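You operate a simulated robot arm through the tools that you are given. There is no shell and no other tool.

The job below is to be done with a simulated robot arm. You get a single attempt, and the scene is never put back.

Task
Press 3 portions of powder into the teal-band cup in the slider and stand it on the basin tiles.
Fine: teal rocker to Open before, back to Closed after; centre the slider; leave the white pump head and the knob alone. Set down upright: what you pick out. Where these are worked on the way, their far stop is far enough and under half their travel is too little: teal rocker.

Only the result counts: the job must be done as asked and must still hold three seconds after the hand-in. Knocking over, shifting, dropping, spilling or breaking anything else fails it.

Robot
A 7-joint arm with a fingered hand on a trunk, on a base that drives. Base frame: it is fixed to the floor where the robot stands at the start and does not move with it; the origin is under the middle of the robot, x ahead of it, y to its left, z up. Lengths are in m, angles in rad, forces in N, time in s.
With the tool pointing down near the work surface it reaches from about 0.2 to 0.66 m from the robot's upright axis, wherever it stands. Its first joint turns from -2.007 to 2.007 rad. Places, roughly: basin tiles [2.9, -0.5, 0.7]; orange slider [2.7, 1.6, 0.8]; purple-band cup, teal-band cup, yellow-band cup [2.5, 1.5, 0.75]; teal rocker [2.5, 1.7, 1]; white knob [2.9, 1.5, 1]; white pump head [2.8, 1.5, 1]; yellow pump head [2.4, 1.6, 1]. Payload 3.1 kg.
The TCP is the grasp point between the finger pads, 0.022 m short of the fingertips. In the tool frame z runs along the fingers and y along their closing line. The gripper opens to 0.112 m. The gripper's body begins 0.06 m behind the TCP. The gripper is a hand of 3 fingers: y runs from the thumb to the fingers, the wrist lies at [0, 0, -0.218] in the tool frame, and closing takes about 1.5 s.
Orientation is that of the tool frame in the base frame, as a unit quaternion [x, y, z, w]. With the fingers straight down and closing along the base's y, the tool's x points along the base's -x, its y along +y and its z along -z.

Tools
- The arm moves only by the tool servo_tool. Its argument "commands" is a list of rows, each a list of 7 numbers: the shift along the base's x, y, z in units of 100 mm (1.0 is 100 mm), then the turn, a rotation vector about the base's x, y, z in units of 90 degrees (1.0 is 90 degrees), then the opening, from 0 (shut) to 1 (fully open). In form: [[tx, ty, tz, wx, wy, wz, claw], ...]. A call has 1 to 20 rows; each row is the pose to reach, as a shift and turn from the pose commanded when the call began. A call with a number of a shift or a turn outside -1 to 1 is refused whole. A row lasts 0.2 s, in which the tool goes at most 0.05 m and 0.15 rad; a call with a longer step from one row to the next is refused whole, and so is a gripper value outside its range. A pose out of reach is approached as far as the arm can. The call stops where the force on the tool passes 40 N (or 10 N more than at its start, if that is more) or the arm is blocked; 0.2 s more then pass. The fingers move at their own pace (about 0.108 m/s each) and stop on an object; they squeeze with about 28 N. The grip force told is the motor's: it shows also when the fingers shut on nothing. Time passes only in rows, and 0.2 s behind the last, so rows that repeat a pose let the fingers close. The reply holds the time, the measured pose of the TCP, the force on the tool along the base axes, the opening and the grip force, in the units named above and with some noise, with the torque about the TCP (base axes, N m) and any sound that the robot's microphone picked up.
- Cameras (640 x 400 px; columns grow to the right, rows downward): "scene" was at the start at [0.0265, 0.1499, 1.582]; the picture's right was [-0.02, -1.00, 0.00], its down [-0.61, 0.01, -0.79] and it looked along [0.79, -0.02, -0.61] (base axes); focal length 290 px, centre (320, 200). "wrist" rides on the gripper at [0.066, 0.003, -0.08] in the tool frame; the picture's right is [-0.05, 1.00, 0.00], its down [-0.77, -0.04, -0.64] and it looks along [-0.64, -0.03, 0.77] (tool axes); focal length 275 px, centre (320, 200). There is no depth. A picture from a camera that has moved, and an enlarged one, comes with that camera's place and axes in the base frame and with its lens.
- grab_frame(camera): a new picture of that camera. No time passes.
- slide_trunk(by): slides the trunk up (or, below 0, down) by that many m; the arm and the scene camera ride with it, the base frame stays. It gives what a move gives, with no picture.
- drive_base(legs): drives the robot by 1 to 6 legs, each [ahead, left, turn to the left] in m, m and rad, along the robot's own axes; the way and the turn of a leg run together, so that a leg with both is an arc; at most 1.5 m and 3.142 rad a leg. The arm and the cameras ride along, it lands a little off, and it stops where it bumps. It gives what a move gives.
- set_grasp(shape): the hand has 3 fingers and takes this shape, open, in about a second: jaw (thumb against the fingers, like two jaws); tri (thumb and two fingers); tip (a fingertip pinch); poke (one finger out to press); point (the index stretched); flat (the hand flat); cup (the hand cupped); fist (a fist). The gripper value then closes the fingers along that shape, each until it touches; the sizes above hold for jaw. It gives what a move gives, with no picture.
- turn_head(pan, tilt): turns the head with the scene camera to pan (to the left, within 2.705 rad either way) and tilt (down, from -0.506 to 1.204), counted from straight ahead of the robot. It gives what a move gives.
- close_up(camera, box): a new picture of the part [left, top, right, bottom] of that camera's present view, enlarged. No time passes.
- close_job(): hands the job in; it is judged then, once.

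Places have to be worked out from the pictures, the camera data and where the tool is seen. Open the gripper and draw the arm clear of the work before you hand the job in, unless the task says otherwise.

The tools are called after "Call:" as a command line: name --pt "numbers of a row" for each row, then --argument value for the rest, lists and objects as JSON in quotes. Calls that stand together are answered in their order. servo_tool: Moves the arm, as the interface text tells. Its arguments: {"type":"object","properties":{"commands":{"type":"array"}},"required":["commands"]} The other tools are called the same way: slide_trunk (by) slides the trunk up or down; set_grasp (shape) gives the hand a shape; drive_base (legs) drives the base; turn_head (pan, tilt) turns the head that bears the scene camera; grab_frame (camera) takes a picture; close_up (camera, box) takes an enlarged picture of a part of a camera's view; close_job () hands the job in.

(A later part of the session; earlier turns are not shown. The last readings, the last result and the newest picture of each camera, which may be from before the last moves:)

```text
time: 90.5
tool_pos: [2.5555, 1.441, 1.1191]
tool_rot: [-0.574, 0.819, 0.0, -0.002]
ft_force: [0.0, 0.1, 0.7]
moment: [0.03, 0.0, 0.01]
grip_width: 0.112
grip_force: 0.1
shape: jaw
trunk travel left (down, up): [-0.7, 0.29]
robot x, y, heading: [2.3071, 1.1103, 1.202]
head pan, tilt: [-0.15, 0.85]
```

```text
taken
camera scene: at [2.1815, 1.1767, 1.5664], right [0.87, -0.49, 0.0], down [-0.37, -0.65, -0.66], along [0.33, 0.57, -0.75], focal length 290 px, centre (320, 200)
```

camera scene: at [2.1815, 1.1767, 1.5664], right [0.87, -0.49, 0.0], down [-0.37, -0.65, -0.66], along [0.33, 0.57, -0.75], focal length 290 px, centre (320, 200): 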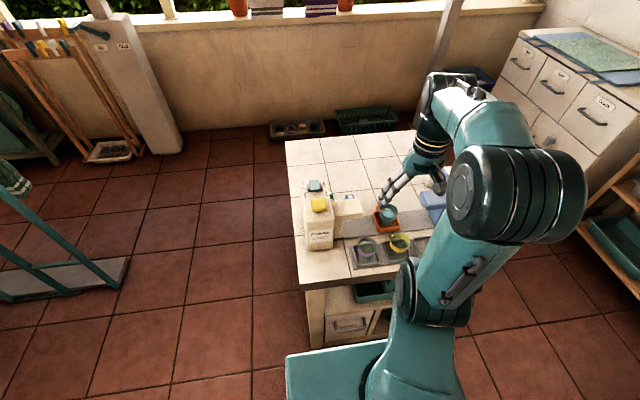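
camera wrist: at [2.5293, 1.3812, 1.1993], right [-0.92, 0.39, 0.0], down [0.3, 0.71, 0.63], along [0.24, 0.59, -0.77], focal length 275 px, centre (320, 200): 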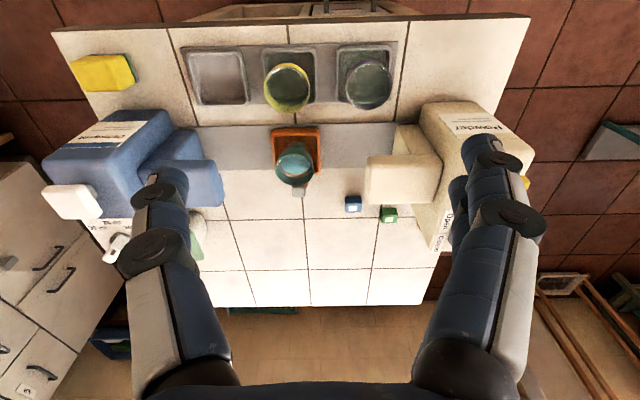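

Call:
close_up --camera "wrist" --box '[216, 110, 376, 210]'

Call:
close_up --camera "wrist" --box '[150, 100, 450, 240]'

Call:
close_up --camera "scene" --box '[340, 180, 436, 240]'

```text
4.00 times, centred on (296, 160) of wrist
camera zoom: at [2.5293, 1.3812, 1.1993], right [-0.92, 0.39, 0.0], down [0.3, 0.71, 0.63], along [0.24, 0.59, -0.77], focal length 1101 px, centre (416, 360)
```

zoom: 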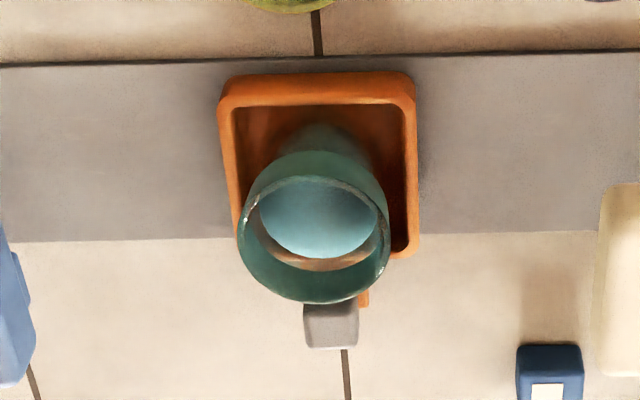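

```text
2.13 times, centred on (300, 170) of wrist
camera zoom: at [2.5293, 1.3812, 1.1993], right [-0.92, 0.39, 0.0], down [0.3, 0.71, 0.63], along [0.24, 0.59, -0.77], focal length 587 px, centre (363, 264)
```

zoom: 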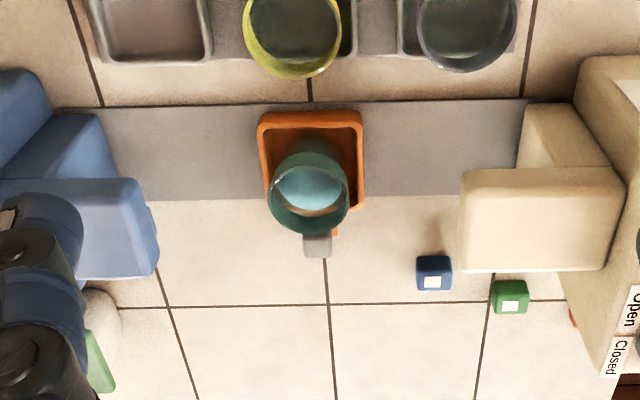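

```text
6.67 times, centred on (388, 210) of scene
camera zoom: at [2.1815, 1.1767, 1.5664], right [0.87, -0.49, 0.0], down [-0.37, -0.65, -0.66], along [0.33, 0.57, -0.75], focal length 1931 px, centre (-133, 133)
```

zoom: 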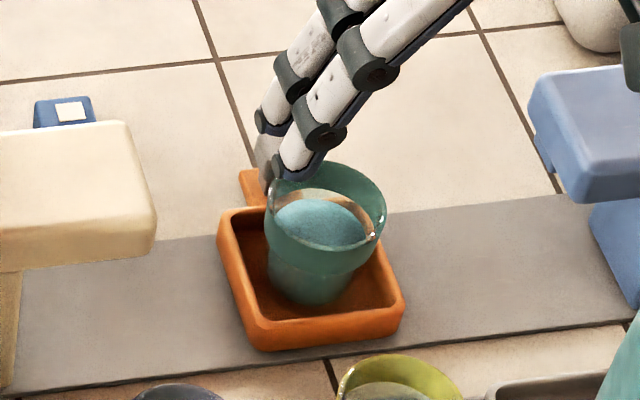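

The cup holds a good heap of blue powder with no spill, and the slider sits midway between the two columns. The cup's rim is at about (2.642, 1.561, 0.88), ~53 mm wide. I move above it with the jaw opened to 8.5 cm.

Call:
servo_tool --pt "0.3 0.3 -0.1 0 0 0 0.76" --pt "0.6 0.6 -0.3 0 0 0 0.76" --pt "0.87 0.9 -0.4 0 0 0 0.76"

Call:
servo_tool --pt "0 0.2 -0.3 0 0 0 0.76" --pt "0 0.31 -0.6 0 0 0 0.76" --pt "0 0.31 -0.95 0 0 0 0.76"

Call:
grab_frame --camera "wrist"

Call:
close_up --camera "scene" --box '[320, 150, 448, 230]'

```text
time: 91.3
tool_pos: [2.6434, 1.5341, 1.0768]
tool_rot: [-0.574, 0.819, -0.001, -0.001]
ft_force: [0.0, -0.6, -0.7]
moment: [-0.05, -0.03, -0.02]
grip_width: 0.0854
grip_force: 0.1
shape: jaw
trunk travel left (down, up): [-0.7, 0.29]
robot x, y, heading: [2.3062, 1.111, 1.203]
head pan, tilt: [-0.15, 0.85]
```

```text
time: 92.1
tool_pos: [2.6438, 1.5664, 0.9789]
tool_rot: [-0.573, 0.819, 0.0, 0.0]
ft_force: [0.0, 0.3, -0.9]
moment: [0.02, 0.0, 0.02]
grip_width: 0.0854
grip_force: 0.0
shape: jaw
trunk travel left (down, up): [-0.7, 0.29]
robot x, y, heading: [2.3072, 1.1134, 1.209]
head pan, tilt: [-0.15, 0.85]
```

```text
taken
camera wrist: at [2.617, 1.5057, 1.0591], right [-0.92, 0.39, 0.0], down [0.3, 0.71, 0.63], along [0.24, 0.59, -0.77], focal length 275 px, centre (320, 200)
```

wrist: 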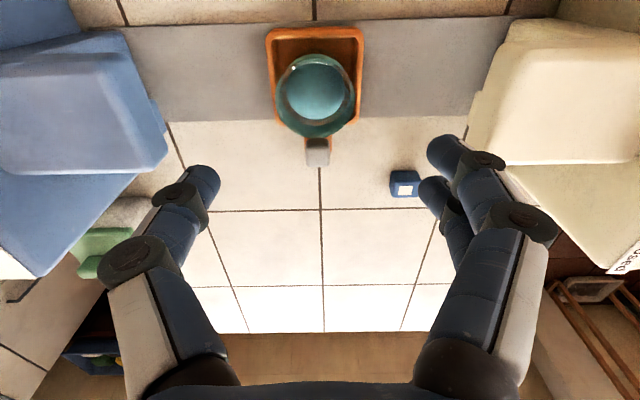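

```text
5.00 times, centred on (384, 190) of scene
camera zoom: at [2.1823, 1.1787, 1.5664], right [0.87, -0.49, 0.0], down [-0.37, -0.65, -0.66], along [0.33, 0.57, -0.75], focal length 1448 px, centre (0, 250)
```

zoom: 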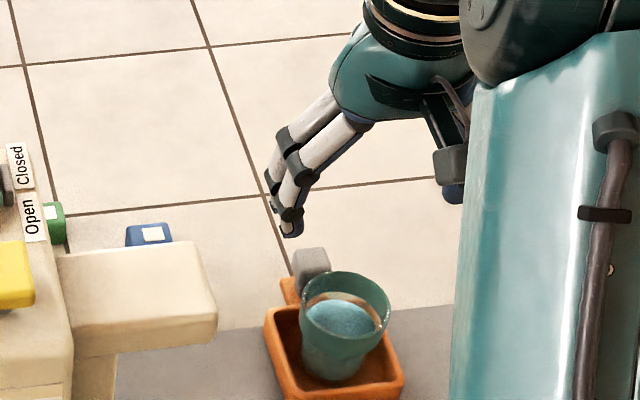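

The rim centre reads (2.6424, 1.5607), so I shift 6 mm toward the robot and descend around the band.

Call:
servo_tool --pt "-0.014 -0.057 -0.2 0 0 0 0.76" --pt "-0.014 -0.057 -0.5 0 0 0 0.76" --pt "-0.014 -0.057 -0.8 0 0 0 0.76" --pt "-0.014 -0.057 -1.0 0 0 0 0.76"

Call:
grab_frame --camera "wrist"

Call:
close_up --camera "scene" --box '[320, 150, 448, 230]'

```text
time: 93.1
tool_pos: [2.6415, 1.5564, 0.8816]
tool_rot: [-0.574, 0.819, 0.0, 0.0]
ft_force: [-0.2, 0.6, 0.2]
moment: [0.0, 0.01, 0.02]
grip_width: 0.0853
grip_force: 0.1
shape: jaw
trunk travel left (down, up): [-0.7, 0.29]
robot x, y, heading: [2.3037, 1.1126, 1.204]
head pan, tilt: [-0.15, 0.85]
```

```text
taken
camera wrist: at [2.6149, 1.4957, 0.9632], right [-0.92, 0.39, 0.0], down [0.3, 0.71, 0.63], along [0.24, 0.59, -0.77], focal length 275 px, centre (320, 200)
```

wrist: 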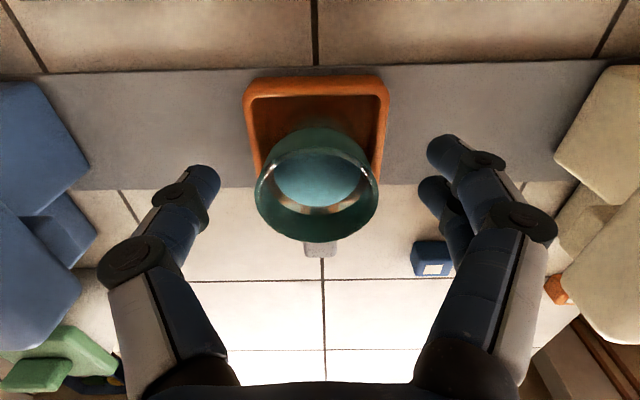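

```text
5.00 times, centred on (384, 190) of scene
camera zoom: at [2.182, 1.1782, 1.5664], right [0.87, -0.49, 0.0], down [-0.37, -0.65, -0.66], along [0.33, 0.57, -0.75], focal length 1448 px, centre (0, 250)
```

zoom: 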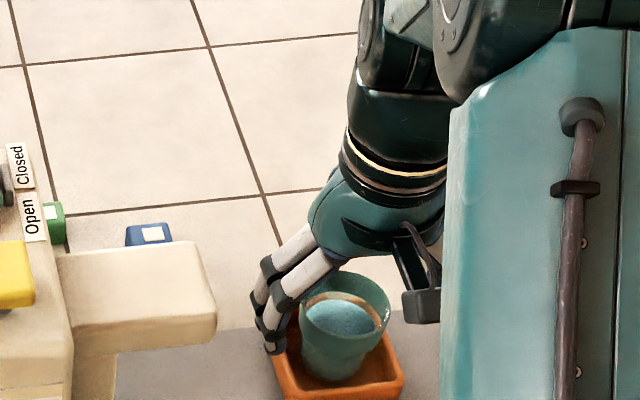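

The jaw surrounds the band and is aligned within about 1 mm. I lower 1.2 cm and close.

Call:
servo_tool --pt "0.012 -0.005 -0.06 0 0 0 0.76" --pt "0.012 -0.005 -0.12 0 0 0 0.76" --pt "0.012 -0.005 -0.12 0 0 0 0.6" --pt "0.012 -0.005 -0.12 0 0 0 0.5" --pt "0.012 -0.005 -0.12 0 0 0 0.3" --pt "0.012 -0.005 -0.12 0 0 0 0.0" --pt "0.012 -0.005 -0.12 0 0 0 0.0" --pt "0.012 -0.005 -0.12 0 0 0 0.0" --pt "0.012 -0.005 -0.12 0 0 0 0.0" --pt "0.012 -0.005 -0.12 0 0 0 0.0"

Call:
grab_frame --camera "wrist"

Call:
close_up --camera "scene" --box '[320, 150, 448, 230]'

```text
time: 95.3
tool_pos: [2.6445, 1.5573, 0.8705]
tool_rot: [-0.574, 0.819, 0.0, -0.001]
ft_force: [0.7, 0.3, 0.1]
moment: [0.0, 0.01, 0.02]
grip_width: 0.0336
grip_force: 27.9
shape: jaw
trunk travel left (down, up): [-0.7, 0.29]
robot x, y, heading: [2.306, 1.1145, 1.211]
head pan, tilt: [-0.15, 0.85]
```

```text
taken
camera wrist: at [2.6166, 1.496, 0.9505], right [-0.92, 0.39, 0.0], down [0.3, 0.71, 0.63], along [0.24, 0.59, -0.77], focal length 275 px, centre (320, 200)
```

wrist: 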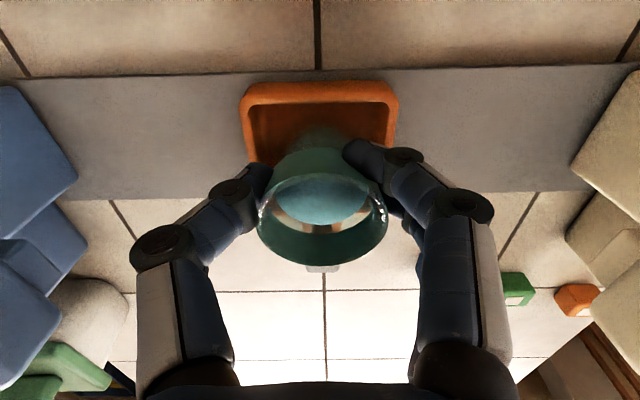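

```text
5.00 times, centred on (384, 190) of scene
camera zoom: at [2.1818, 1.1779, 1.5663], right [0.87, -0.49, 0.0], down [-0.37, -0.65, -0.66], along [0.33, 0.57, -0.75], focal length 1448 px, centre (0, 250)
```

zoom: 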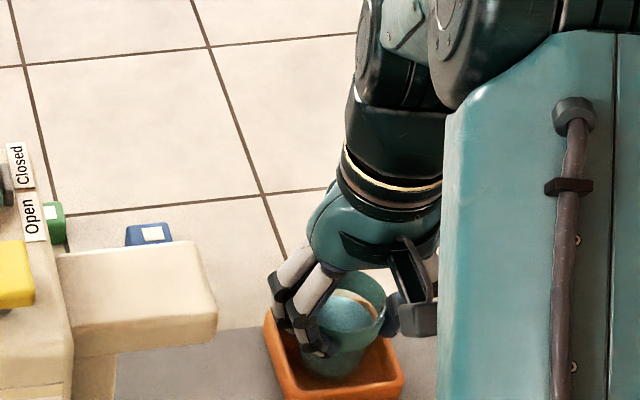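

The fingers have closed around the cup just under its band (28 N). I lift slowly, straight up.

Call:
servo_tool --pt "0 0 0.1 0 0 0 0" --pt "0 0 0.25 0 0 0 0" --pt "0 0 0.45 0 0 0 0" --pt "0 0 0.7 0 0 0 0" --pt "0 0 1.0 0 0 0 0"

Call:
grab_frame --camera "wrist"

Call:
close_up --camera "scene" --box '[320, 150, 448, 230]'

```text
time: 96.5
tool_pos: [2.6405, 1.5551, 0.9686]
tool_rot: [-0.574, 0.819, 0.0, -0.001]
ft_force: [-0.3, -0.2, -0.7]
moment: [-0.01, 0.0, -0.01]
grip_width: 0.0333
grip_force: 28.3
shape: jaw
trunk travel left (down, up): [-0.7, 0.29]
robot x, y, heading: [2.3085, 1.1119, 1.209]
head pan, tilt: [-0.15, 0.85]
```

```text
taken
camera wrist: at [2.6141, 1.4955, 1.0491], right [-0.92, 0.39, 0.0], down [0.3, 0.71, 0.63], along [0.24, 0.58, -0.77], focal length 275 px, centre (320, 200)
```

wrist: 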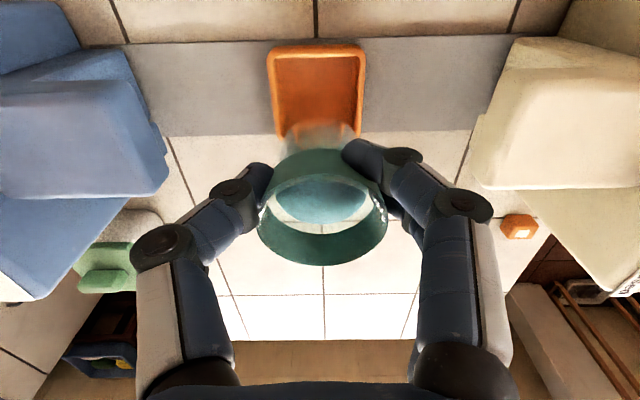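

```text
5.00 times, centred on (384, 190) of scene
camera zoom: at [2.1815, 1.1774, 1.5663], right [0.87, -0.49, 0.0], down [-0.37, -0.65, -0.66], along [0.33, 0.57, -0.75], focal length 1448 px, centre (0, 250)
```

zoom: 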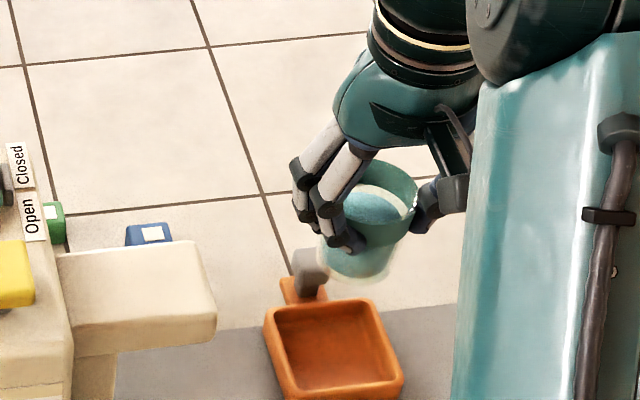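

The cup is in hand, level, and the empty slider stays in place. I raise it further and draw it back toward the robot at gentle speed.

Call:
servo_tool --pt "0 0 0.2 0 0 0 0" --pt "0 0 0.5 0 0 0 0" --pt "0 0 0.8 0 0 0 0" --pt "0 0 1.0 0 0 0 0"

Call:
servo_tool --pt "-0.15 -0.12 0.1 0 0 0 0" --pt "-0.35 -0.28 0.2 0 0 0 0" --pt "-0.6 -0.46 0.3 0 0 0 0" --pt "-0.85 -0.62 0.3 0 0 0 0" --pt "-1.0 -0.72 0.3 0 0 0 0"

Call:
servo_tool --pt "-0.2 -0.12 0 0 0 0 0" --pt "-0.45 -0.3 0 0 0 0 0" --pt "-0.7 -0.46 0 0 0 0 0" --pt "-0.9 -0.6 0 0 0 0 0" --pt "-1.0 -0.65 0 0 0 0 0"

Call:
grab_frame --camera "scene"

Call:
grab_frame --camera "wrist"

```text
time: 97.5
tool_pos: [2.6414, 1.5562, 1.0707]
tool_rot: [-0.573, 0.82, 0.0, -0.001]
ft_force: [0.3, 0.1, -1.0]
moment: [-0.02, -0.03, 0.0]
grip_width: 0.033
grip_force: 27.8
shape: jaw
trunk travel left (down, up): [-0.7, 0.29]
robot x, y, heading: [2.3059, 1.1162, 1.205]
head pan, tilt: [-0.15, 0.85]
```

```text
time: 98.7
tool_pos: [2.5402, 1.4851, 1.0997]
tool_rot: [-0.574, 0.819, 0.001, -0.001]
ft_force: [0.0, 0.1, -0.2]
moment: [-0.02, 0.01, -0.04]
grip_width: 0.033
grip_force: 28.4
shape: jaw
trunk travel left (down, up): [-0.7, 0.29]
robot x, y, heading: [2.3074, 1.113, 1.205]
head pan, tilt: [-0.15, 0.85]
```

```text
time: 99.9
tool_pos: [2.443, 1.4188, 1.0984]
tool_rot: [-0.572, 0.82, -0.001, -0.001]
ft_force: [-0.8, -0.4, -0.5]
moment: [0.0, 0.0, -0.01]
grip_width: 0.033
grip_force: 28.1
shape: jaw
trunk travel left (down, up): [-0.7, 0.29]
robot x, y, heading: [2.3087, 1.1137, 1.212]
head pan, tilt: [-0.15, 0.85]
```

```text
taken
camera scene: at [2.1817, 1.1779, 1.5663], right [0.87, -0.49, 0.0], down [-0.37, -0.65, -0.66], along [0.33, 0.57, -0.75], focal length 290 px, centre (320, 200)
```

scene: 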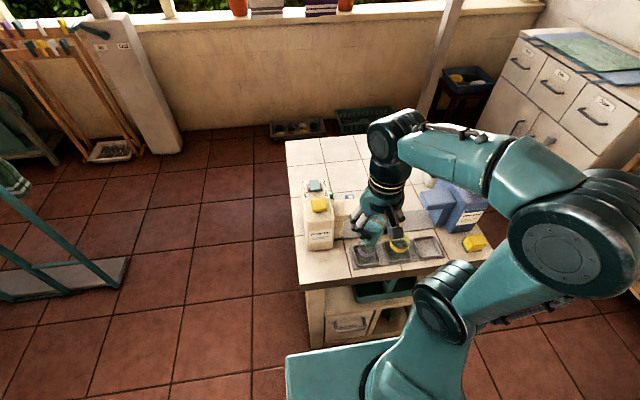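

```text
taken
camera wrist: at [2.4156, 1.3575, 1.1791], right [-0.92, 0.39, 0.0], down [0.3, 0.71, 0.63], along [0.25, 0.58, -0.77], focal length 275 px, centre (320, 200)
```

wrist: 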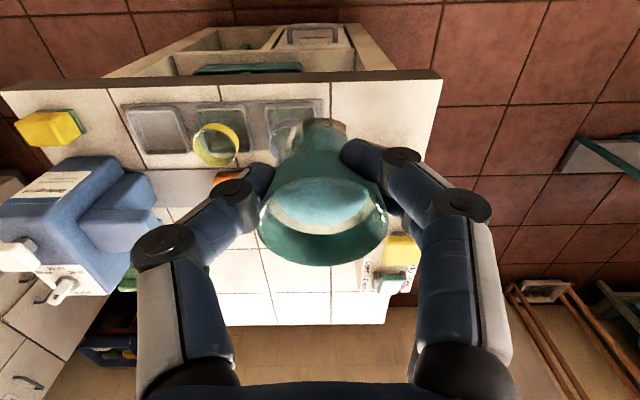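

The cup is held close to the robot above everything on the cart. I back away from the cart, checking the scene after.

Call:
drive_base --legs '[[-0.45, 0, 0]]'

Call:
grab_frame --camera "scene"

Call:
grab_frame --camera "wrist"

```text
time: 102.6
tool_pos: [2.2824, 0.9956, 1.0998]
tool_rot: [-0.571, 0.821, 0.0, -0.001]
ft_force: [0.7, -0.6, 0.6]
moment: [0.01, 0.02, -0.05]
grip_width: 0.0327
grip_force: 28.3
shape: jaw
trunk travel left (down, up): [-0.7, 0.29]
robot x, y, heading: [2.1442, 0.6906, 1.195]
head pan, tilt: [-0.15, 0.85]
```

```text
taken
camera scene: at [2.0187, 0.7561, 1.5664], right [0.87, -0.5, 0.0], down [-0.38, -0.65, -0.66], along [0.33, 0.57, -0.75], focal length 290 px, centre (320, 200)
```

scene: 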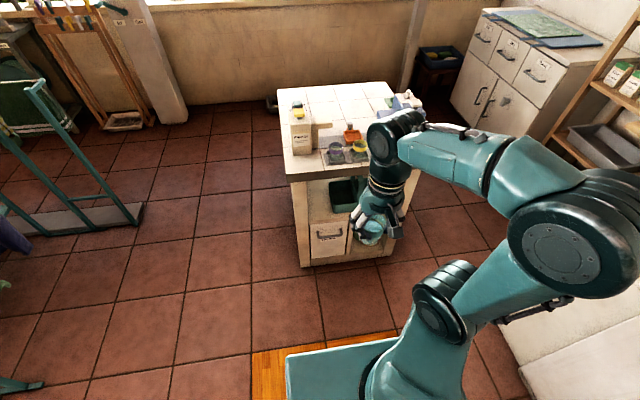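

```text
taken
camera wrist: at [2.2543, 0.9341, 1.1793], right [-0.92, 0.39, 0.0], down [0.3, 0.71, 0.63], along [0.25, 0.58, -0.77], focal length 275 px, centre (320, 200)
```

wrist: 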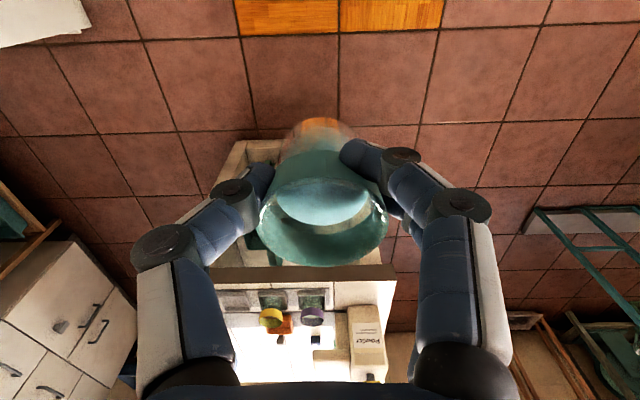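

The cart is undisturbed. I take a closer look at the cart top before turning away.

Call:
close_up --camera "scene" --box '[276, 80, 404, 160]'

Call:
drive_base --legs '[[0, 0, -0.76], [0, 0, -0.75]]'

Call:
turn_head --pan -0.3 --tilt 0.6

Call:
grab_frame --camera "scene"

```text
5.00 times, centred on (340, 120) of scene
camera zoom: at [2.0187, 0.7561, 1.5664], right [0.87, -0.5, 0.0], down [-0.38, -0.65, -0.66], along [0.33, 0.57, -0.75], focal length 1448 px, centre (220, 600)
```

zoom: 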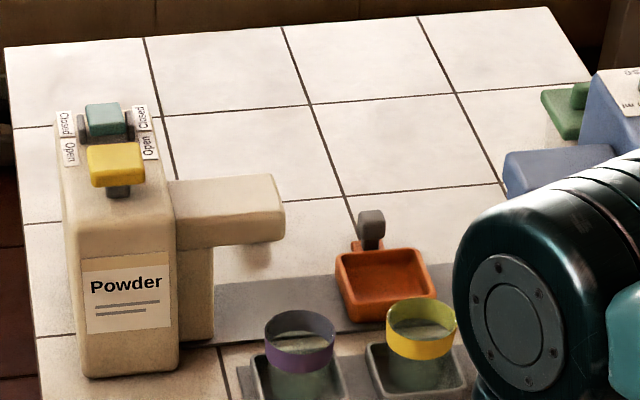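

```text
time: 106.9
tool_pos: [2.4601, 0.5799, 1.0992]
tool_rot: [0.134, 0.991, 0.0, -0.001]
ft_force: [0.3, 0.0, -0.7]
moment: [-0.03, 0.0, 0.03]
grip_width: 0.0328
grip_force: 27.9
shape: jaw
trunk travel left (down, up): [-0.7, 0.29]
robot x, y, heading: [2.1464, 0.6918, -0.289]
head pan, tilt: [-0.15, 0.85]
```

```text
time: 107.7
tool_pos: [2.4592, 0.5796, 1.0988]
tool_rot: [0.134, 0.991, 0.0, 0.0]
ft_force: [-0.9, 0.1, -0.6]
moment: [-0.01, 0.03, 0.03]
grip_width: 0.0322
grip_force: 28.2
shape: jaw
trunk travel left (down, up): [-0.7, 0.29]
robot x, y, heading: [2.1435, 0.6923, -0.281]
head pan, tilt: [-0.3, 0.6]
```

```text
taken
camera scene: at [2.2031, 0.8039, 1.5872], right [-0.55, -0.83, 0.0], down [-0.47, 0.31, -0.82], along [0.69, -0.45, -0.57], focal length 290 px, centre (320, 200)
```

scene: 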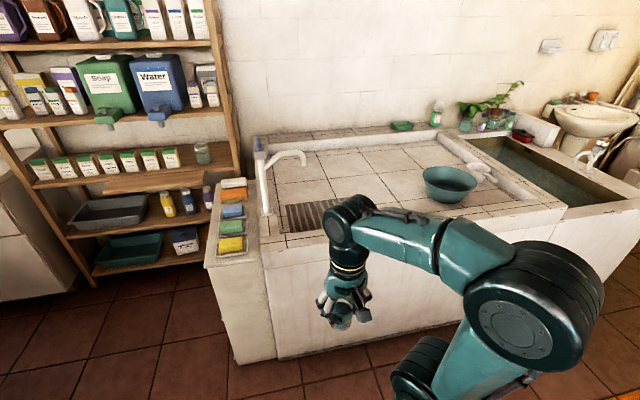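

Everything on the cart looks right (rocker Closed, slider centred). The basin's tiled tray is ahead, with the bowl at about (2.88, -0.46); the free tiles left of it, near (2.97, -0.14), suit the cup. I square up to the tub and move sideways in front of that spot.

Call:
drive_base --legs '[[0, 0, -0.093], [0, -0.43, 0], [0.25, 0, 0]]'

Call:
turn_head --pan -0.15 --tilt 0.75

Call:
grab_frame --camera "scene"

Call:
grab_frame --camera "wrist"

```text
time: 112.2
tool_pos: [2.5222, 0.0575, 1.0981]
tool_rot: [0.176, 0.984, 0.0, 0.0]
ft_force: [-0.9, -0.3, -0.9]
moment: [-0.02, 0.03, -0.04]
grip_width: 0.0325
grip_force: 28.1
shape: jaw
trunk travel left (down, up): [-0.7, 0.29]
robot x, y, heading: [2.2128, 0.1949, -0.367]
head pan, tilt: [-0.3, 0.6]
```

```text
time: 113.0
tool_pos: [2.5219, 0.0578, 1.0987]
tool_rot: [0.176, 0.984, 0.0, -0.001]
ft_force: [-0.6, 0.8, -0.7]
moment: [0.0, 0.0, -0.02]
grip_width: 0.0326
grip_force: 27.9
shape: jaw
trunk travel left (down, up): [-0.7, 0.29]
robot x, y, heading: [2.2205, 0.194, -0.373]
head pan, tilt: [-0.15, 0.75]
```

```text
taken
camera scene: at [2.2885, 0.3176, 1.5744], right [-0.5, -0.87, 0.0], down [-0.59, 0.34, -0.73], along [0.63, -0.37, -0.68], focal length 290 px, centre (320, 200)
```

scene: 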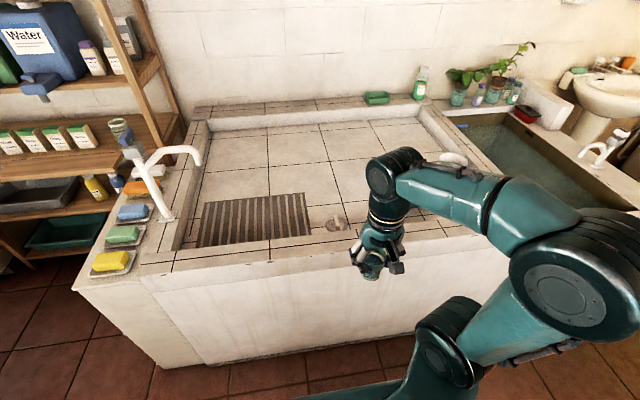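

```text
taken
camera wrist: at [2.4593, 0.0846, 1.1792], right [0.39, 0.92, 0.0], down [0.71, -0.3, 0.63], along [0.58, -0.25, -0.77], focal length 275 px, centre (320, 200)
```

wrist: 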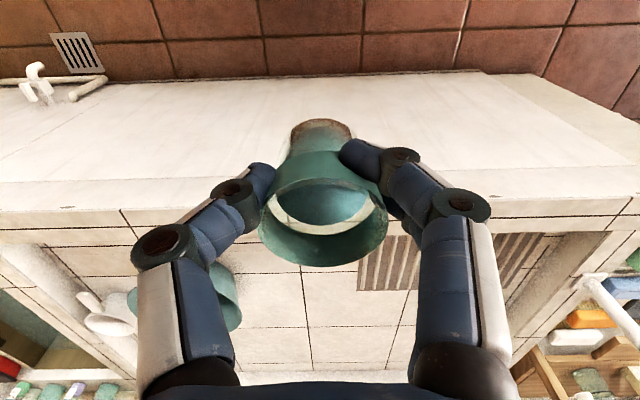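

The recessed tiled tray with its drain grate lies ahead; something small lies near the grate. I zoom in.

Call:
close_up --camera "scene" --box '[180, 120, 436, 280]'

Call:
close_up --camera "wrist" --box '[220, 180, 480, 342]'

```text
2.50 times, centred on (308, 200) of scene
camera zoom: at [2.2885, 0.3176, 1.5744], right [-0.5, -0.87, 0.0], down [-0.59, 0.34, -0.73], along [0.63, -0.37, -0.68], focal length 724 px, centre (350, 200)
```

zoom: 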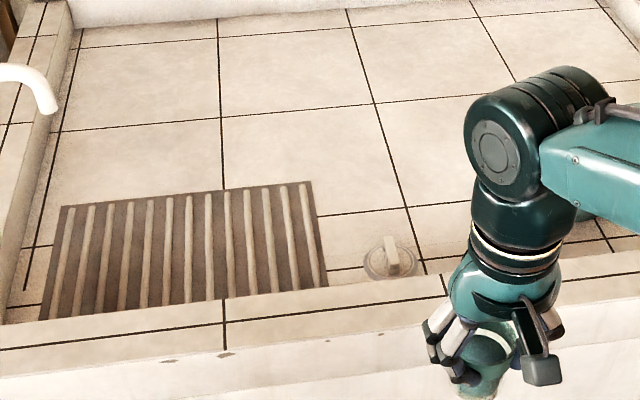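

```text
2.46 times, centred on (350, 261) of wrist
camera zoom: at [2.4593, 0.0846, 1.1792], right [0.39, 0.92, 0.0], down [0.71, -0.3, 0.63], along [0.58, -0.25, -0.77], focal length 678 px, centre (246, 50)
```

zoom: 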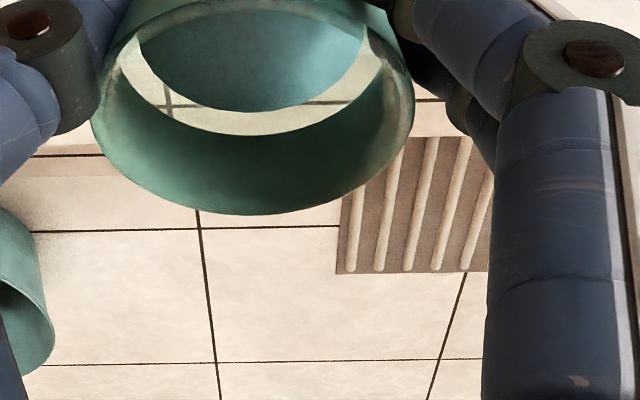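

Near the front there is a ribbed board and a small plug at (2.93, -0.12); tile height triangulates to ≈0.72. I choose the clear tile at about (2.985, -0.20), and drive closer in two parts.

Call:
drive_base --legs '[[0.2, -0.085, 0]]'

Call:
turn_head --pan -0.2 --tilt 1.0

Call:
grab_frame --camera "scene"

Call:
grab_frame --camera "wrist"

```text
time: 114.6
tool_pos: [2.6777, -0.0956, 1.0994]
tool_rot: [0.18, 0.984, 0.001, 0.0]
ft_force: [0.3, -0.1, -1.1]
moment: [0.0, 0.03, 0.02]
grip_width: 0.0327
grip_force: 28.0
shape: jaw
trunk travel left (down, up): [-0.7, 0.29]
robot x, y, heading: [2.373, 0.0414, -0.376]
head pan, tilt: [-0.15, 0.75]
```

```text
time: 115.4
tool_pos: [2.6769, -0.0958, 1.0986]
tool_rot: [0.18, 0.984, 0.0, -0.001]
ft_force: [0.4, 0.3, -0.9]
moment: [0.02, 0.02, 0.02]
grip_width: 0.0325
grip_force: 27.9
shape: jaw
trunk travel left (down, up): [-0.7, 0.29]
robot x, y, heading: [2.3752, 0.0434, -0.37]
head pan, tilt: [-0.201, 1.0]
```

```text
taken
camera scene: at [2.4318, 0.1688, 1.5553], right [-0.55, -0.84, 0.0], down [-0.7, 0.46, -0.54], along [0.45, -0.3, -0.84], focal length 290 px, centre (320, 200)
```

scene: 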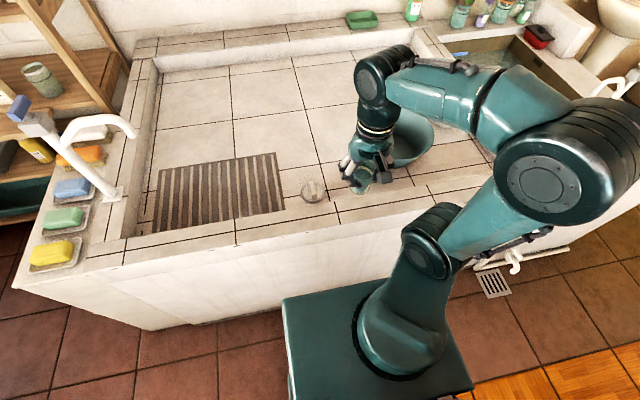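

```text
taken
camera wrist: at [2.6149, -0.0686, 1.1792], right [0.4, 0.92, 0.0], down [0.71, -0.31, 0.63], along [0.58, -0.25, -0.77], focal length 275 px, centre (320, 200)
```

wrist: 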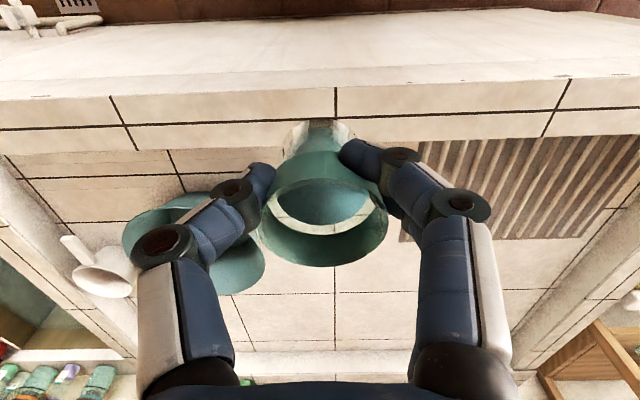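

From here the tub front is about 0.36 m from the robot's axis, so I stay put. Plug is at (2.93, -0.12), bowl at (2.88, -0.47); I choose the free tile at about (2.914, -0.224), 0.60 m out. I move the cup there at height.

Call:
servo_tool --pt "0.2 -0.11 0 0 0 0 0" --pt "0.45 -0.24 0 0 0 0 0" --pt "0.7 -0.38 0 0 0 0 0" --pt "0.95 -0.51 0 0 0 0 0"

Call:
servo_tool --pt "0.25 -0.13 0 0 0 0 0" --pt "0.5 -0.27 -0.1 0 0 0 0" --pt "0.75 -0.4 -0.2 0 0 0 0" --pt "0.95 -0.51 -0.4 0 0 0 0"

Call:
servo_tool --pt "0.2 -0.11 -0.2 0 0 0 0" --pt "0.4 -0.22 -0.4 0 0 0 0" --pt "0.471 -0.26 -0.7 0 0 0 0"

Call:
grab_frame --camera "scene"

Call:
grab_frame --camera "wrist"

```text
time: 116.4
tool_pos: [2.7723, -0.1491, 1.0967]
tool_rot: [0.179, 0.984, 0.0, -0.001]
ft_force: [0.7, -1.0, -1.2]
moment: [0.0, 0.0, -0.03]
grip_width: 0.0323
grip_force: 28.1
shape: jaw
trunk travel left (down, up): [-0.7, 0.29]
robot x, y, heading: [2.3748, 0.0417, -0.38]
head pan, tilt: [-0.201, 1.0]
```

```text
time: 117.4
tool_pos: [2.8699, -0.1999, 1.057]
tool_rot: [0.18, 0.984, 0.0, 0.0]
ft_force: [-0.3, 0.3, -1.0]
moment: [-0.03, 0.02, 0.0]
grip_width: 0.0326
grip_force: 28.6
shape: jaw
trunk travel left (down, up): [-0.7, 0.29]
robot x, y, heading: [2.3706, 0.0418, -0.375]
head pan, tilt: [-0.201, 1.0]
```

```text
time: 118.2
tool_pos: [2.9176, -0.2231, 0.9875]
tool_rot: [0.18, 0.984, 0.0, -0.001]
ft_force: [-0.3, -0.5, -0.3]
moment: [0.04, 0.05, 0.02]
grip_width: 0.0324
grip_force: 27.6
shape: jaw
trunk travel left (down, up): [-0.7, 0.29]
robot x, y, heading: [2.3753, 0.0455, -0.382]
head pan, tilt: [-0.201, 1.0]
```

```text
taken
camera scene: at [2.4329, 0.1683, 1.5552], right [-0.55, -0.84, 0.0], down [-0.71, 0.46, -0.54], along [0.45, -0.29, -0.84], focal length 290 px, centre (320, 200)
```

scene: 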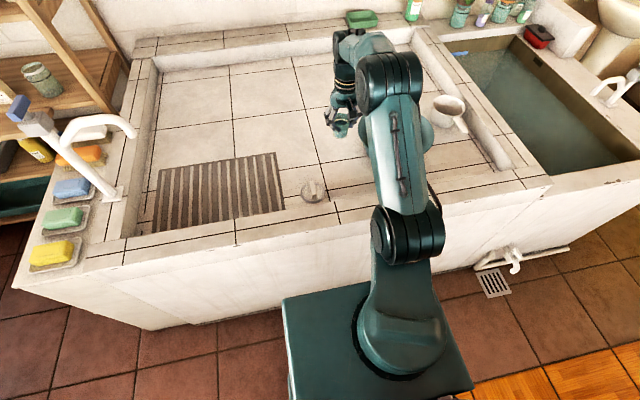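

```text
taken
camera wrist: at [2.8553, -0.1965, 1.0677], right [0.4, 0.92, 0.0], down [0.71, -0.31, 0.63], along [0.58, -0.25, -0.77], focal length 275 px, centre (320, 200)
```

wrist: 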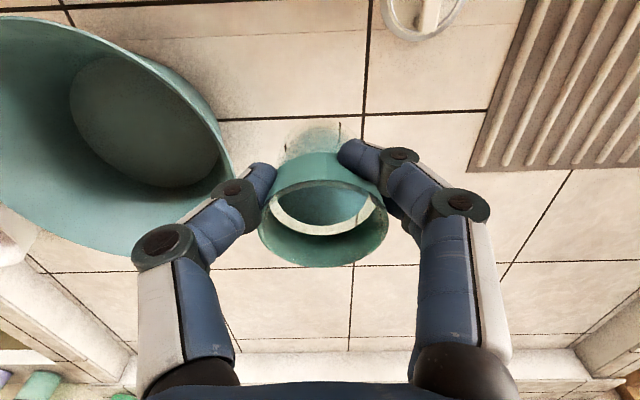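

The landing spot below is free tile: ~14 cm from the bowl rim and ~12 cm from the plug. I lower the cup.

Call:
servo_tool --pt "0 0 -0.25 0 0 0 0" --pt "0 0 -0.5 0 0 0 0" --pt "0 0 -0.75 0 0 0 0" --pt "0 0 -1.0 0 0 0 0"

Call:
servo_tool --pt "0 0 -0.25 0 0 0 0" --pt "0 0 -0.5 0 0 0 0" --pt "0 0 -0.65 0 0 0 0" --pt "0 0 -0.75 0 0 0 0"

Call:
grab_frame --camera "scene"

Call:
grab_frame --camera "wrist"

```text
time: 119.2
tool_pos: [2.9191, -0.222, 0.8892]
tool_rot: [0.18, 0.984, 0.001, -0.001]
ft_force: [0.7, -0.8, -0.5]
moment: [-0.01, 0.0, 0.03]
grip_width: 0.032
grip_force: 28.3
shape: jaw
trunk travel left (down, up): [-0.7, 0.29]
robot x, y, heading: [2.3769, 0.046, -0.375]
head pan, tilt: [-0.201, 1.0]
```

```text
time: 120.2
tool_pos: [2.9147, -0.2254, 0.8128]
tool_rot: [0.18, 0.984, 0.0, -0.001]
ft_force: [-0.2, 0.2, -0.8]
moment: [0.02, -0.01, 0.0]
grip_width: 0.032
grip_force: 28.4
shape: jaw
trunk travel left (down, up): [-0.7, 0.29]
robot x, y, heading: [2.3692, 0.0418, -0.378]
head pan, tilt: [-0.201, 1.0]
```

```text
taken
camera scene: at [2.4322, 0.1686, 1.5552], right [-0.55, -0.84, 0.0], down [-0.7, 0.46, -0.54], along [0.45, -0.3, -0.84], focal length 290 px, centre (320, 200)
```

scene: 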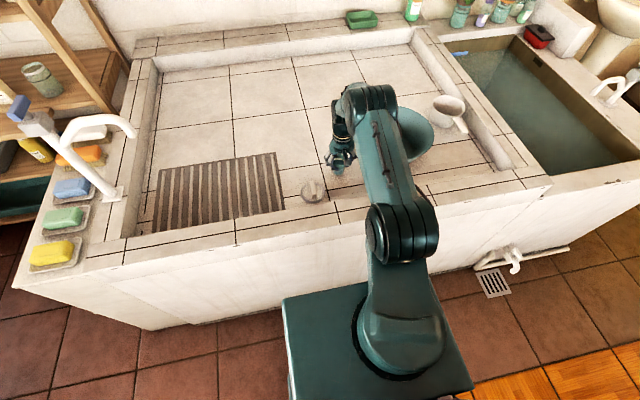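

```text
taken
camera wrist: at [2.8528, -0.1979, 0.8929], right [0.4, 0.92, 0.0], down [0.71, -0.31, 0.63], along [0.58, -0.25, -0.77], focal length 275 px, centre (320, 200)
```

wrist: 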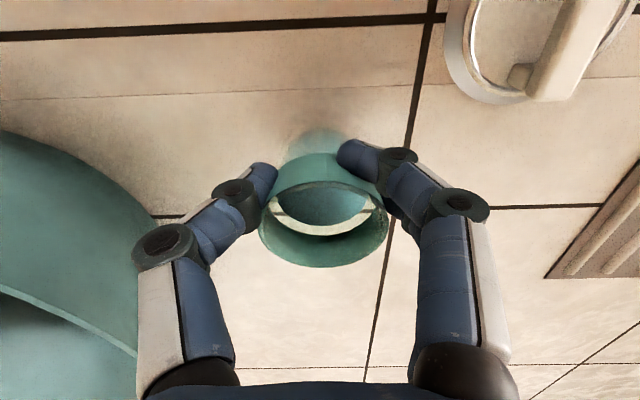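

By my fit the bowl's rim stays 3 cm or more from the thumb, and the plug is clear of the fingers if I only open partway. I lower further in small steps, feeling for the tile.

Call:
servo_tool --pt "0 0 -0.06 0 0 0 0" --pt "0 0 -0.12 0 0 0 0" --pt "0 0 -0.17 0 0 0 0" --pt "0 0 -0.22 0 0 0 0"

Call:
close_up --camera "scene" --box '[280, 120, 408, 200]'

Call:
grab_frame --camera "wrist"

```text
time: 121.2
tool_pos: [2.9144, -0.2238, 0.7943]
tool_rot: [0.179, 0.984, 0.0, 0.002]
ft_force: [-0.7, -0.3, 22.5]
moment: [-0.01, -0.07, 0.07]
grip_width: 0.0325
grip_force: 28.0
shape: jaw
trunk travel left (down, up): [-0.7, 0.29]
robot x, y, heading: [2.3719, 0.0449, -0.376]
head pan, tilt: [-0.201, 1.0]
```

```text
5.00 times, centred on (344, 160) of scene
camera zoom: at [2.4284, 0.1704, 1.5557], right [-0.55, -0.84, 0.0], down [-0.7, 0.46, -0.54], along [0.45, -0.3, -0.84], focal length 1448 px, centre (200, 400)
```

zoom: 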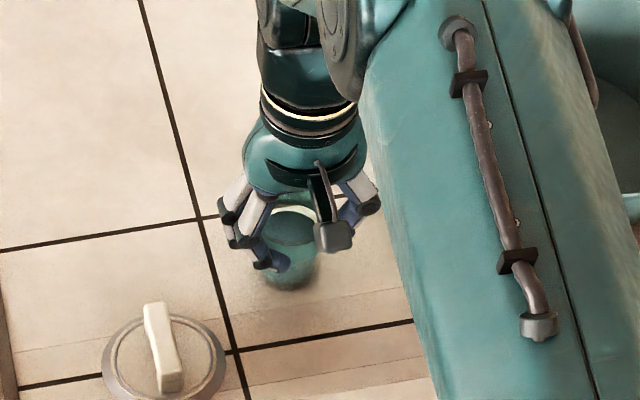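

```text
taken
camera wrist: at [2.8514, -0.1965, 0.8747], right [0.4, 0.92, 0.0], down [0.71, -0.3, 0.64], along [0.59, -0.25, -0.77], focal length 275 px, centre (320, 200)
```

wrist: 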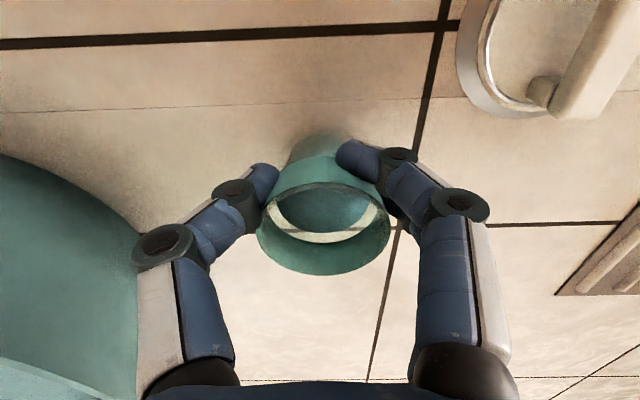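

The cup touched down (22 N at TCP z≈0.794). I ease up 3 mm to take off the load, then open partway.

Call:
servo_tool --pt "0 0 0.02 0 0 0 0" --pt "0 0 0.03 0 0 0 0"

```text
time: 121.8
tool_pos: [2.9137, -0.2234, 0.7942]
tool_rot: [0.179, 0.984, 0.0, -0.002]
ft_force: [-1.2, -0.9, 3.0]
moment: [-0.05, -0.05, 0.03]
grip_width: 0.0304
grip_force: 28.0
shape: jaw
trunk travel left (down, up): [-0.7, 0.29]
robot x, y, heading: [2.374, 0.0428, -0.374]
head pan, tilt: [-0.201, 1.0]
```

Only 3 N remains, so the cup rests on the tile. I open the fingers gradually to about 6.7 cm.

Call:
servo_tool --pt "0 0 0 0 0 0 0.35" --pt "0 0 0 0 0 0 0.45" --pt "0 0 0 0 0 0 0.55" --pt "0 0 0 0 0 0 0.62" --pt "0 0 0 0 0 0 0.62" --pt "0 0 0 0 0 0 0.62"

Call:
grab_frame --camera "wrist"

Call:
close_up --camera "scene" --box '[280, 120, 408, 200]'

```text
time: 123.2
tool_pos: [2.914, -0.2225, 0.7947]
tool_rot: [0.179, 0.984, 0.0, -0.001]
ft_force: [0.5, -0.2, -0.4]
moment: [-0.01, 0.03, -0.01]
grip_width: 0.0689
grip_force: 0.0
shape: jaw
trunk travel left (down, up): [-0.7, 0.29]
robot x, y, heading: [2.376, 0.045, -0.376]
head pan, tilt: [-0.201, 1.0]
```

```text
taken
camera wrist: at [2.8524, -0.1962, 0.8754], right [0.4, 0.92, 0.0], down [0.71, -0.31, 0.63], along [0.58, -0.25, -0.77], focal length 275 px, centre (320, 200)
```

wrist: 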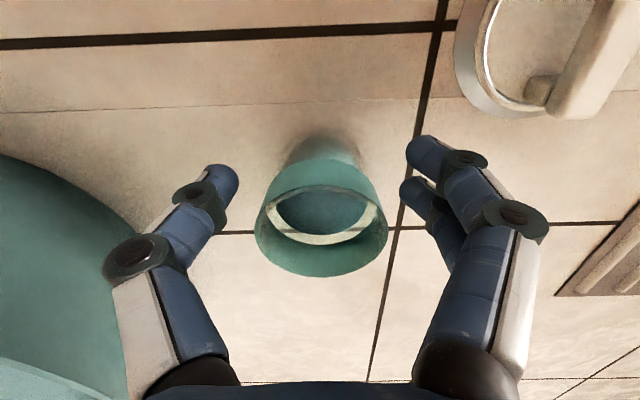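

```text
5.00 times, centred on (344, 160) of scene
camera zoom: at [2.4321, 0.1687, 1.5552], right [-0.55, -0.84, 0.0], down [-0.7, 0.46, -0.54], along [0.45, -0.3, -0.84], focal length 1448 px, centre (200, 400)
```

zoom: 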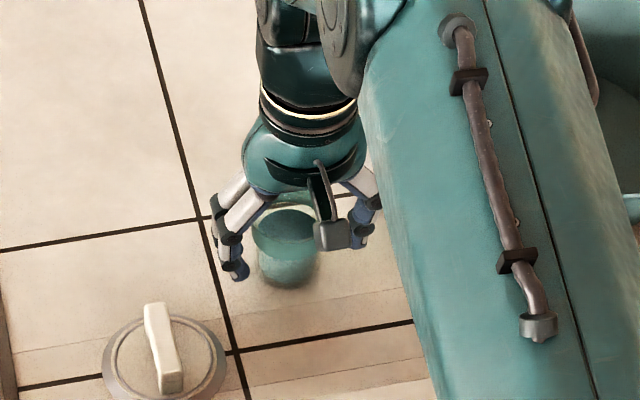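

The cup stands free between the open fingers. I raise the hand slowly, straight up.

Call:
servo_tool --pt "0 0 0.1 0 0 0 0.62" --pt "0 0 0.25 0 0 0 0.62" --pt "0 0 0.45 0 0 0 0.62" --pt "0 0 0.7 0 0 0 0.62" --pt "0 0 1.0 0 0 0 0.62"

Call:
servo_tool --pt "0 0 0.3 0 0 0 0.62" --pt "0 0 0.65 0 0 0 0.62" --pt "0 0 1.0 0 0 0 0.62"

Call:
grab_frame --camera "wrist"

Call:
grab_frame --camera "scene"

```text
time: 124.4
tool_pos: [2.9153, -0.2268, 0.8933]
tool_rot: [0.18, 0.984, -0.001, 0.0]
ft_force: [-0.8, 0.3, -0.9]
moment: [0.01, 0.02, -0.01]
grip_width: 0.0691
grip_force: 0.0
shape: jaw
trunk travel left (down, up): [-0.7, 0.29]
robot x, y, heading: [2.3736, 0.0448, -0.374]
head pan, tilt: [-0.201, 1.0]
```

```text
time: 125.2
tool_pos: [2.9146, -0.2241, 0.9942]
tool_rot: [0.179, 0.984, -0.001, -0.001]
ft_force: [0.3, -0.3, 0.2]
moment: [0.01, -0.02, -0.02]
grip_width: 0.069
grip_force: 0.0
shape: jaw
trunk travel left (down, up): [-0.7, 0.29]
robot x, y, heading: [2.3706, 0.0421, -0.376]
head pan, tilt: [-0.201, 1.0]
```

```text
taken
camera wrist: at [2.8529, -0.1963, 1.0742], right [0.4, 0.92, 0.0], down [0.71, -0.31, 0.63], along [0.58, -0.25, -0.77], focal length 275 px, centre (320, 200)
```

wrist: 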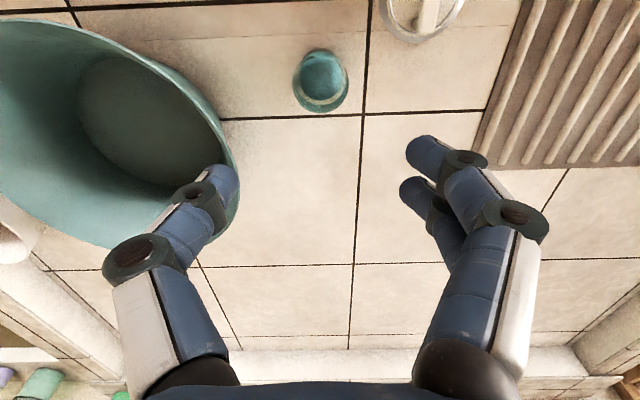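

```text
taken
camera scene: at [2.4315, 0.1693, 1.5552], right [-0.55, -0.84, 0.0], down [-0.7, 0.46, -0.54], along [0.45, -0.3, -0.84], focal length 290 px, centre (320, 200)
```

scene: 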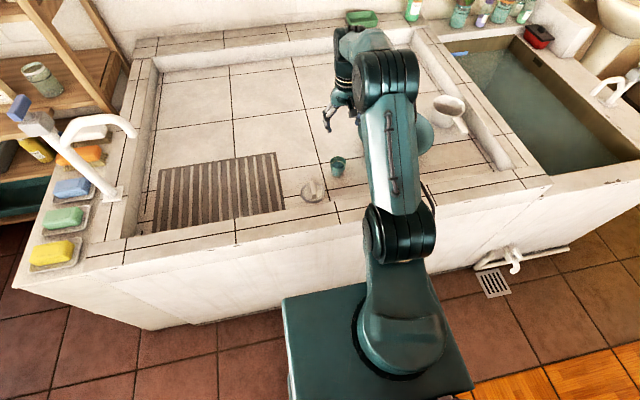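

The cup stands upright on the tile with its powder. I raise further and draw the arm back, opening the gripper fully once clear.

Call:
servo_tool --pt "0 0 0.4 0 0 0 0.62" --pt "0 0 0.8 0 0 0 0.62" --pt "-0.3 0.16 0.9 0 0 0 0.62" --pt "-0.65 0.35 1.0 0 0 0 0.62" --pt "-0.95 0.51 1.0 0 0 0 0.7"

Call:
servo_tool --pt "-0.35 0.19 0 0 0 0 1" --pt "-0.7 0.38 0 0 0 0 1" --pt "-0.95 0.51 0 0 0 0 1" --pt "-1.0 0.54 0 0 0 0 1"

Call:
turn_head --pan -0.1 --tilt 0.8

Call:
grab_frame --camera "scene"

Call:
grab_frame --camera "wrist"

```text
time: 126.4
tool_pos: [2.8212, -0.1695, 1.0941]
tool_rot: [0.179, 0.984, 0.0, 0.0]
ft_force: [-0.1, 0.1, 0.1]
moment: [0.02, -0.02, -0.02]
grip_width: 0.0778
grip_force: 0.1
shape: jaw
trunk travel left (down, up): [-0.7, 0.29]
robot x, y, heading: [2.3776, 0.0445, -0.38]
head pan, tilt: [-0.201, 1.0]
```

```text
time: 127.4
tool_pos: [2.7197, -0.1178, 1.0957]
tool_rot: [0.18, 0.984, 0.0, -0.001]
ft_force: [0.0, 0.7, -0.1]
moment: [0.0, 0.01, 0.01]
grip_width: 0.1119
grip_force: 0.1
shape: jaw
trunk travel left (down, up): [-0.7, 0.29]
robot x, y, heading: [2.3724, 0.0446, -0.371]
head pan, tilt: [-0.201, 1.0]
```

```text
time: 128.1
tool_pos: [2.7199, -0.1189, 1.0956]
tool_rot: [0.18, 0.984, 0.0, -0.001]
ft_force: [-0.4, -0.2, 0.8]
moment: [-0.02, 0.0, -0.02]
grip_width: 0.1117
grip_force: 0.1
shape: jaw
trunk travel left (down, up): [-0.7, 0.29]
robot x, y, heading: [2.3701, 0.045, -0.38]
head pan, tilt: [-0.099, 0.799]
```

```text
taken
camera scene: at [2.4451, 0.1698, 1.5703], right [-0.46, -0.89, 0.0], down [-0.64, 0.33, -0.7], along [0.62, -0.32, -0.72], focal length 290 px, centre (320, 200)
```

scene: 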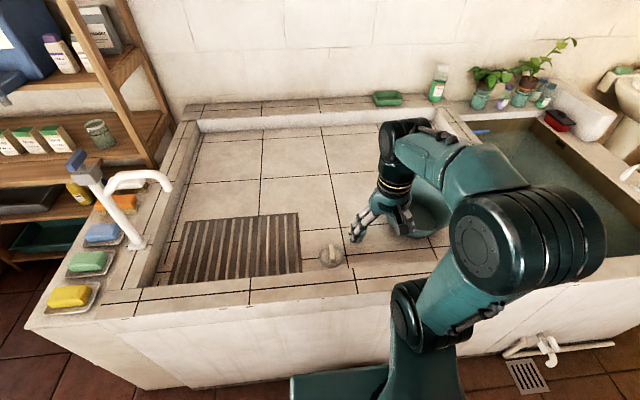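

```text
taken
camera wrist: at [2.6577, -0.092, 1.1758], right [0.4, 0.92, 0.0], down [0.71, -0.31, 0.63], along [0.58, -0.25, -0.77], focal length 275 px, centre (320, 200)
```

wrist: 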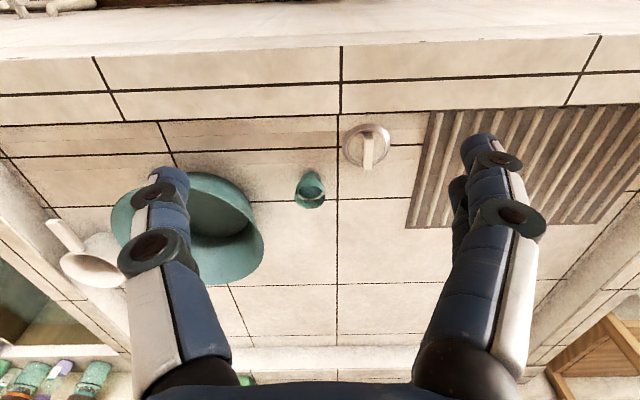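

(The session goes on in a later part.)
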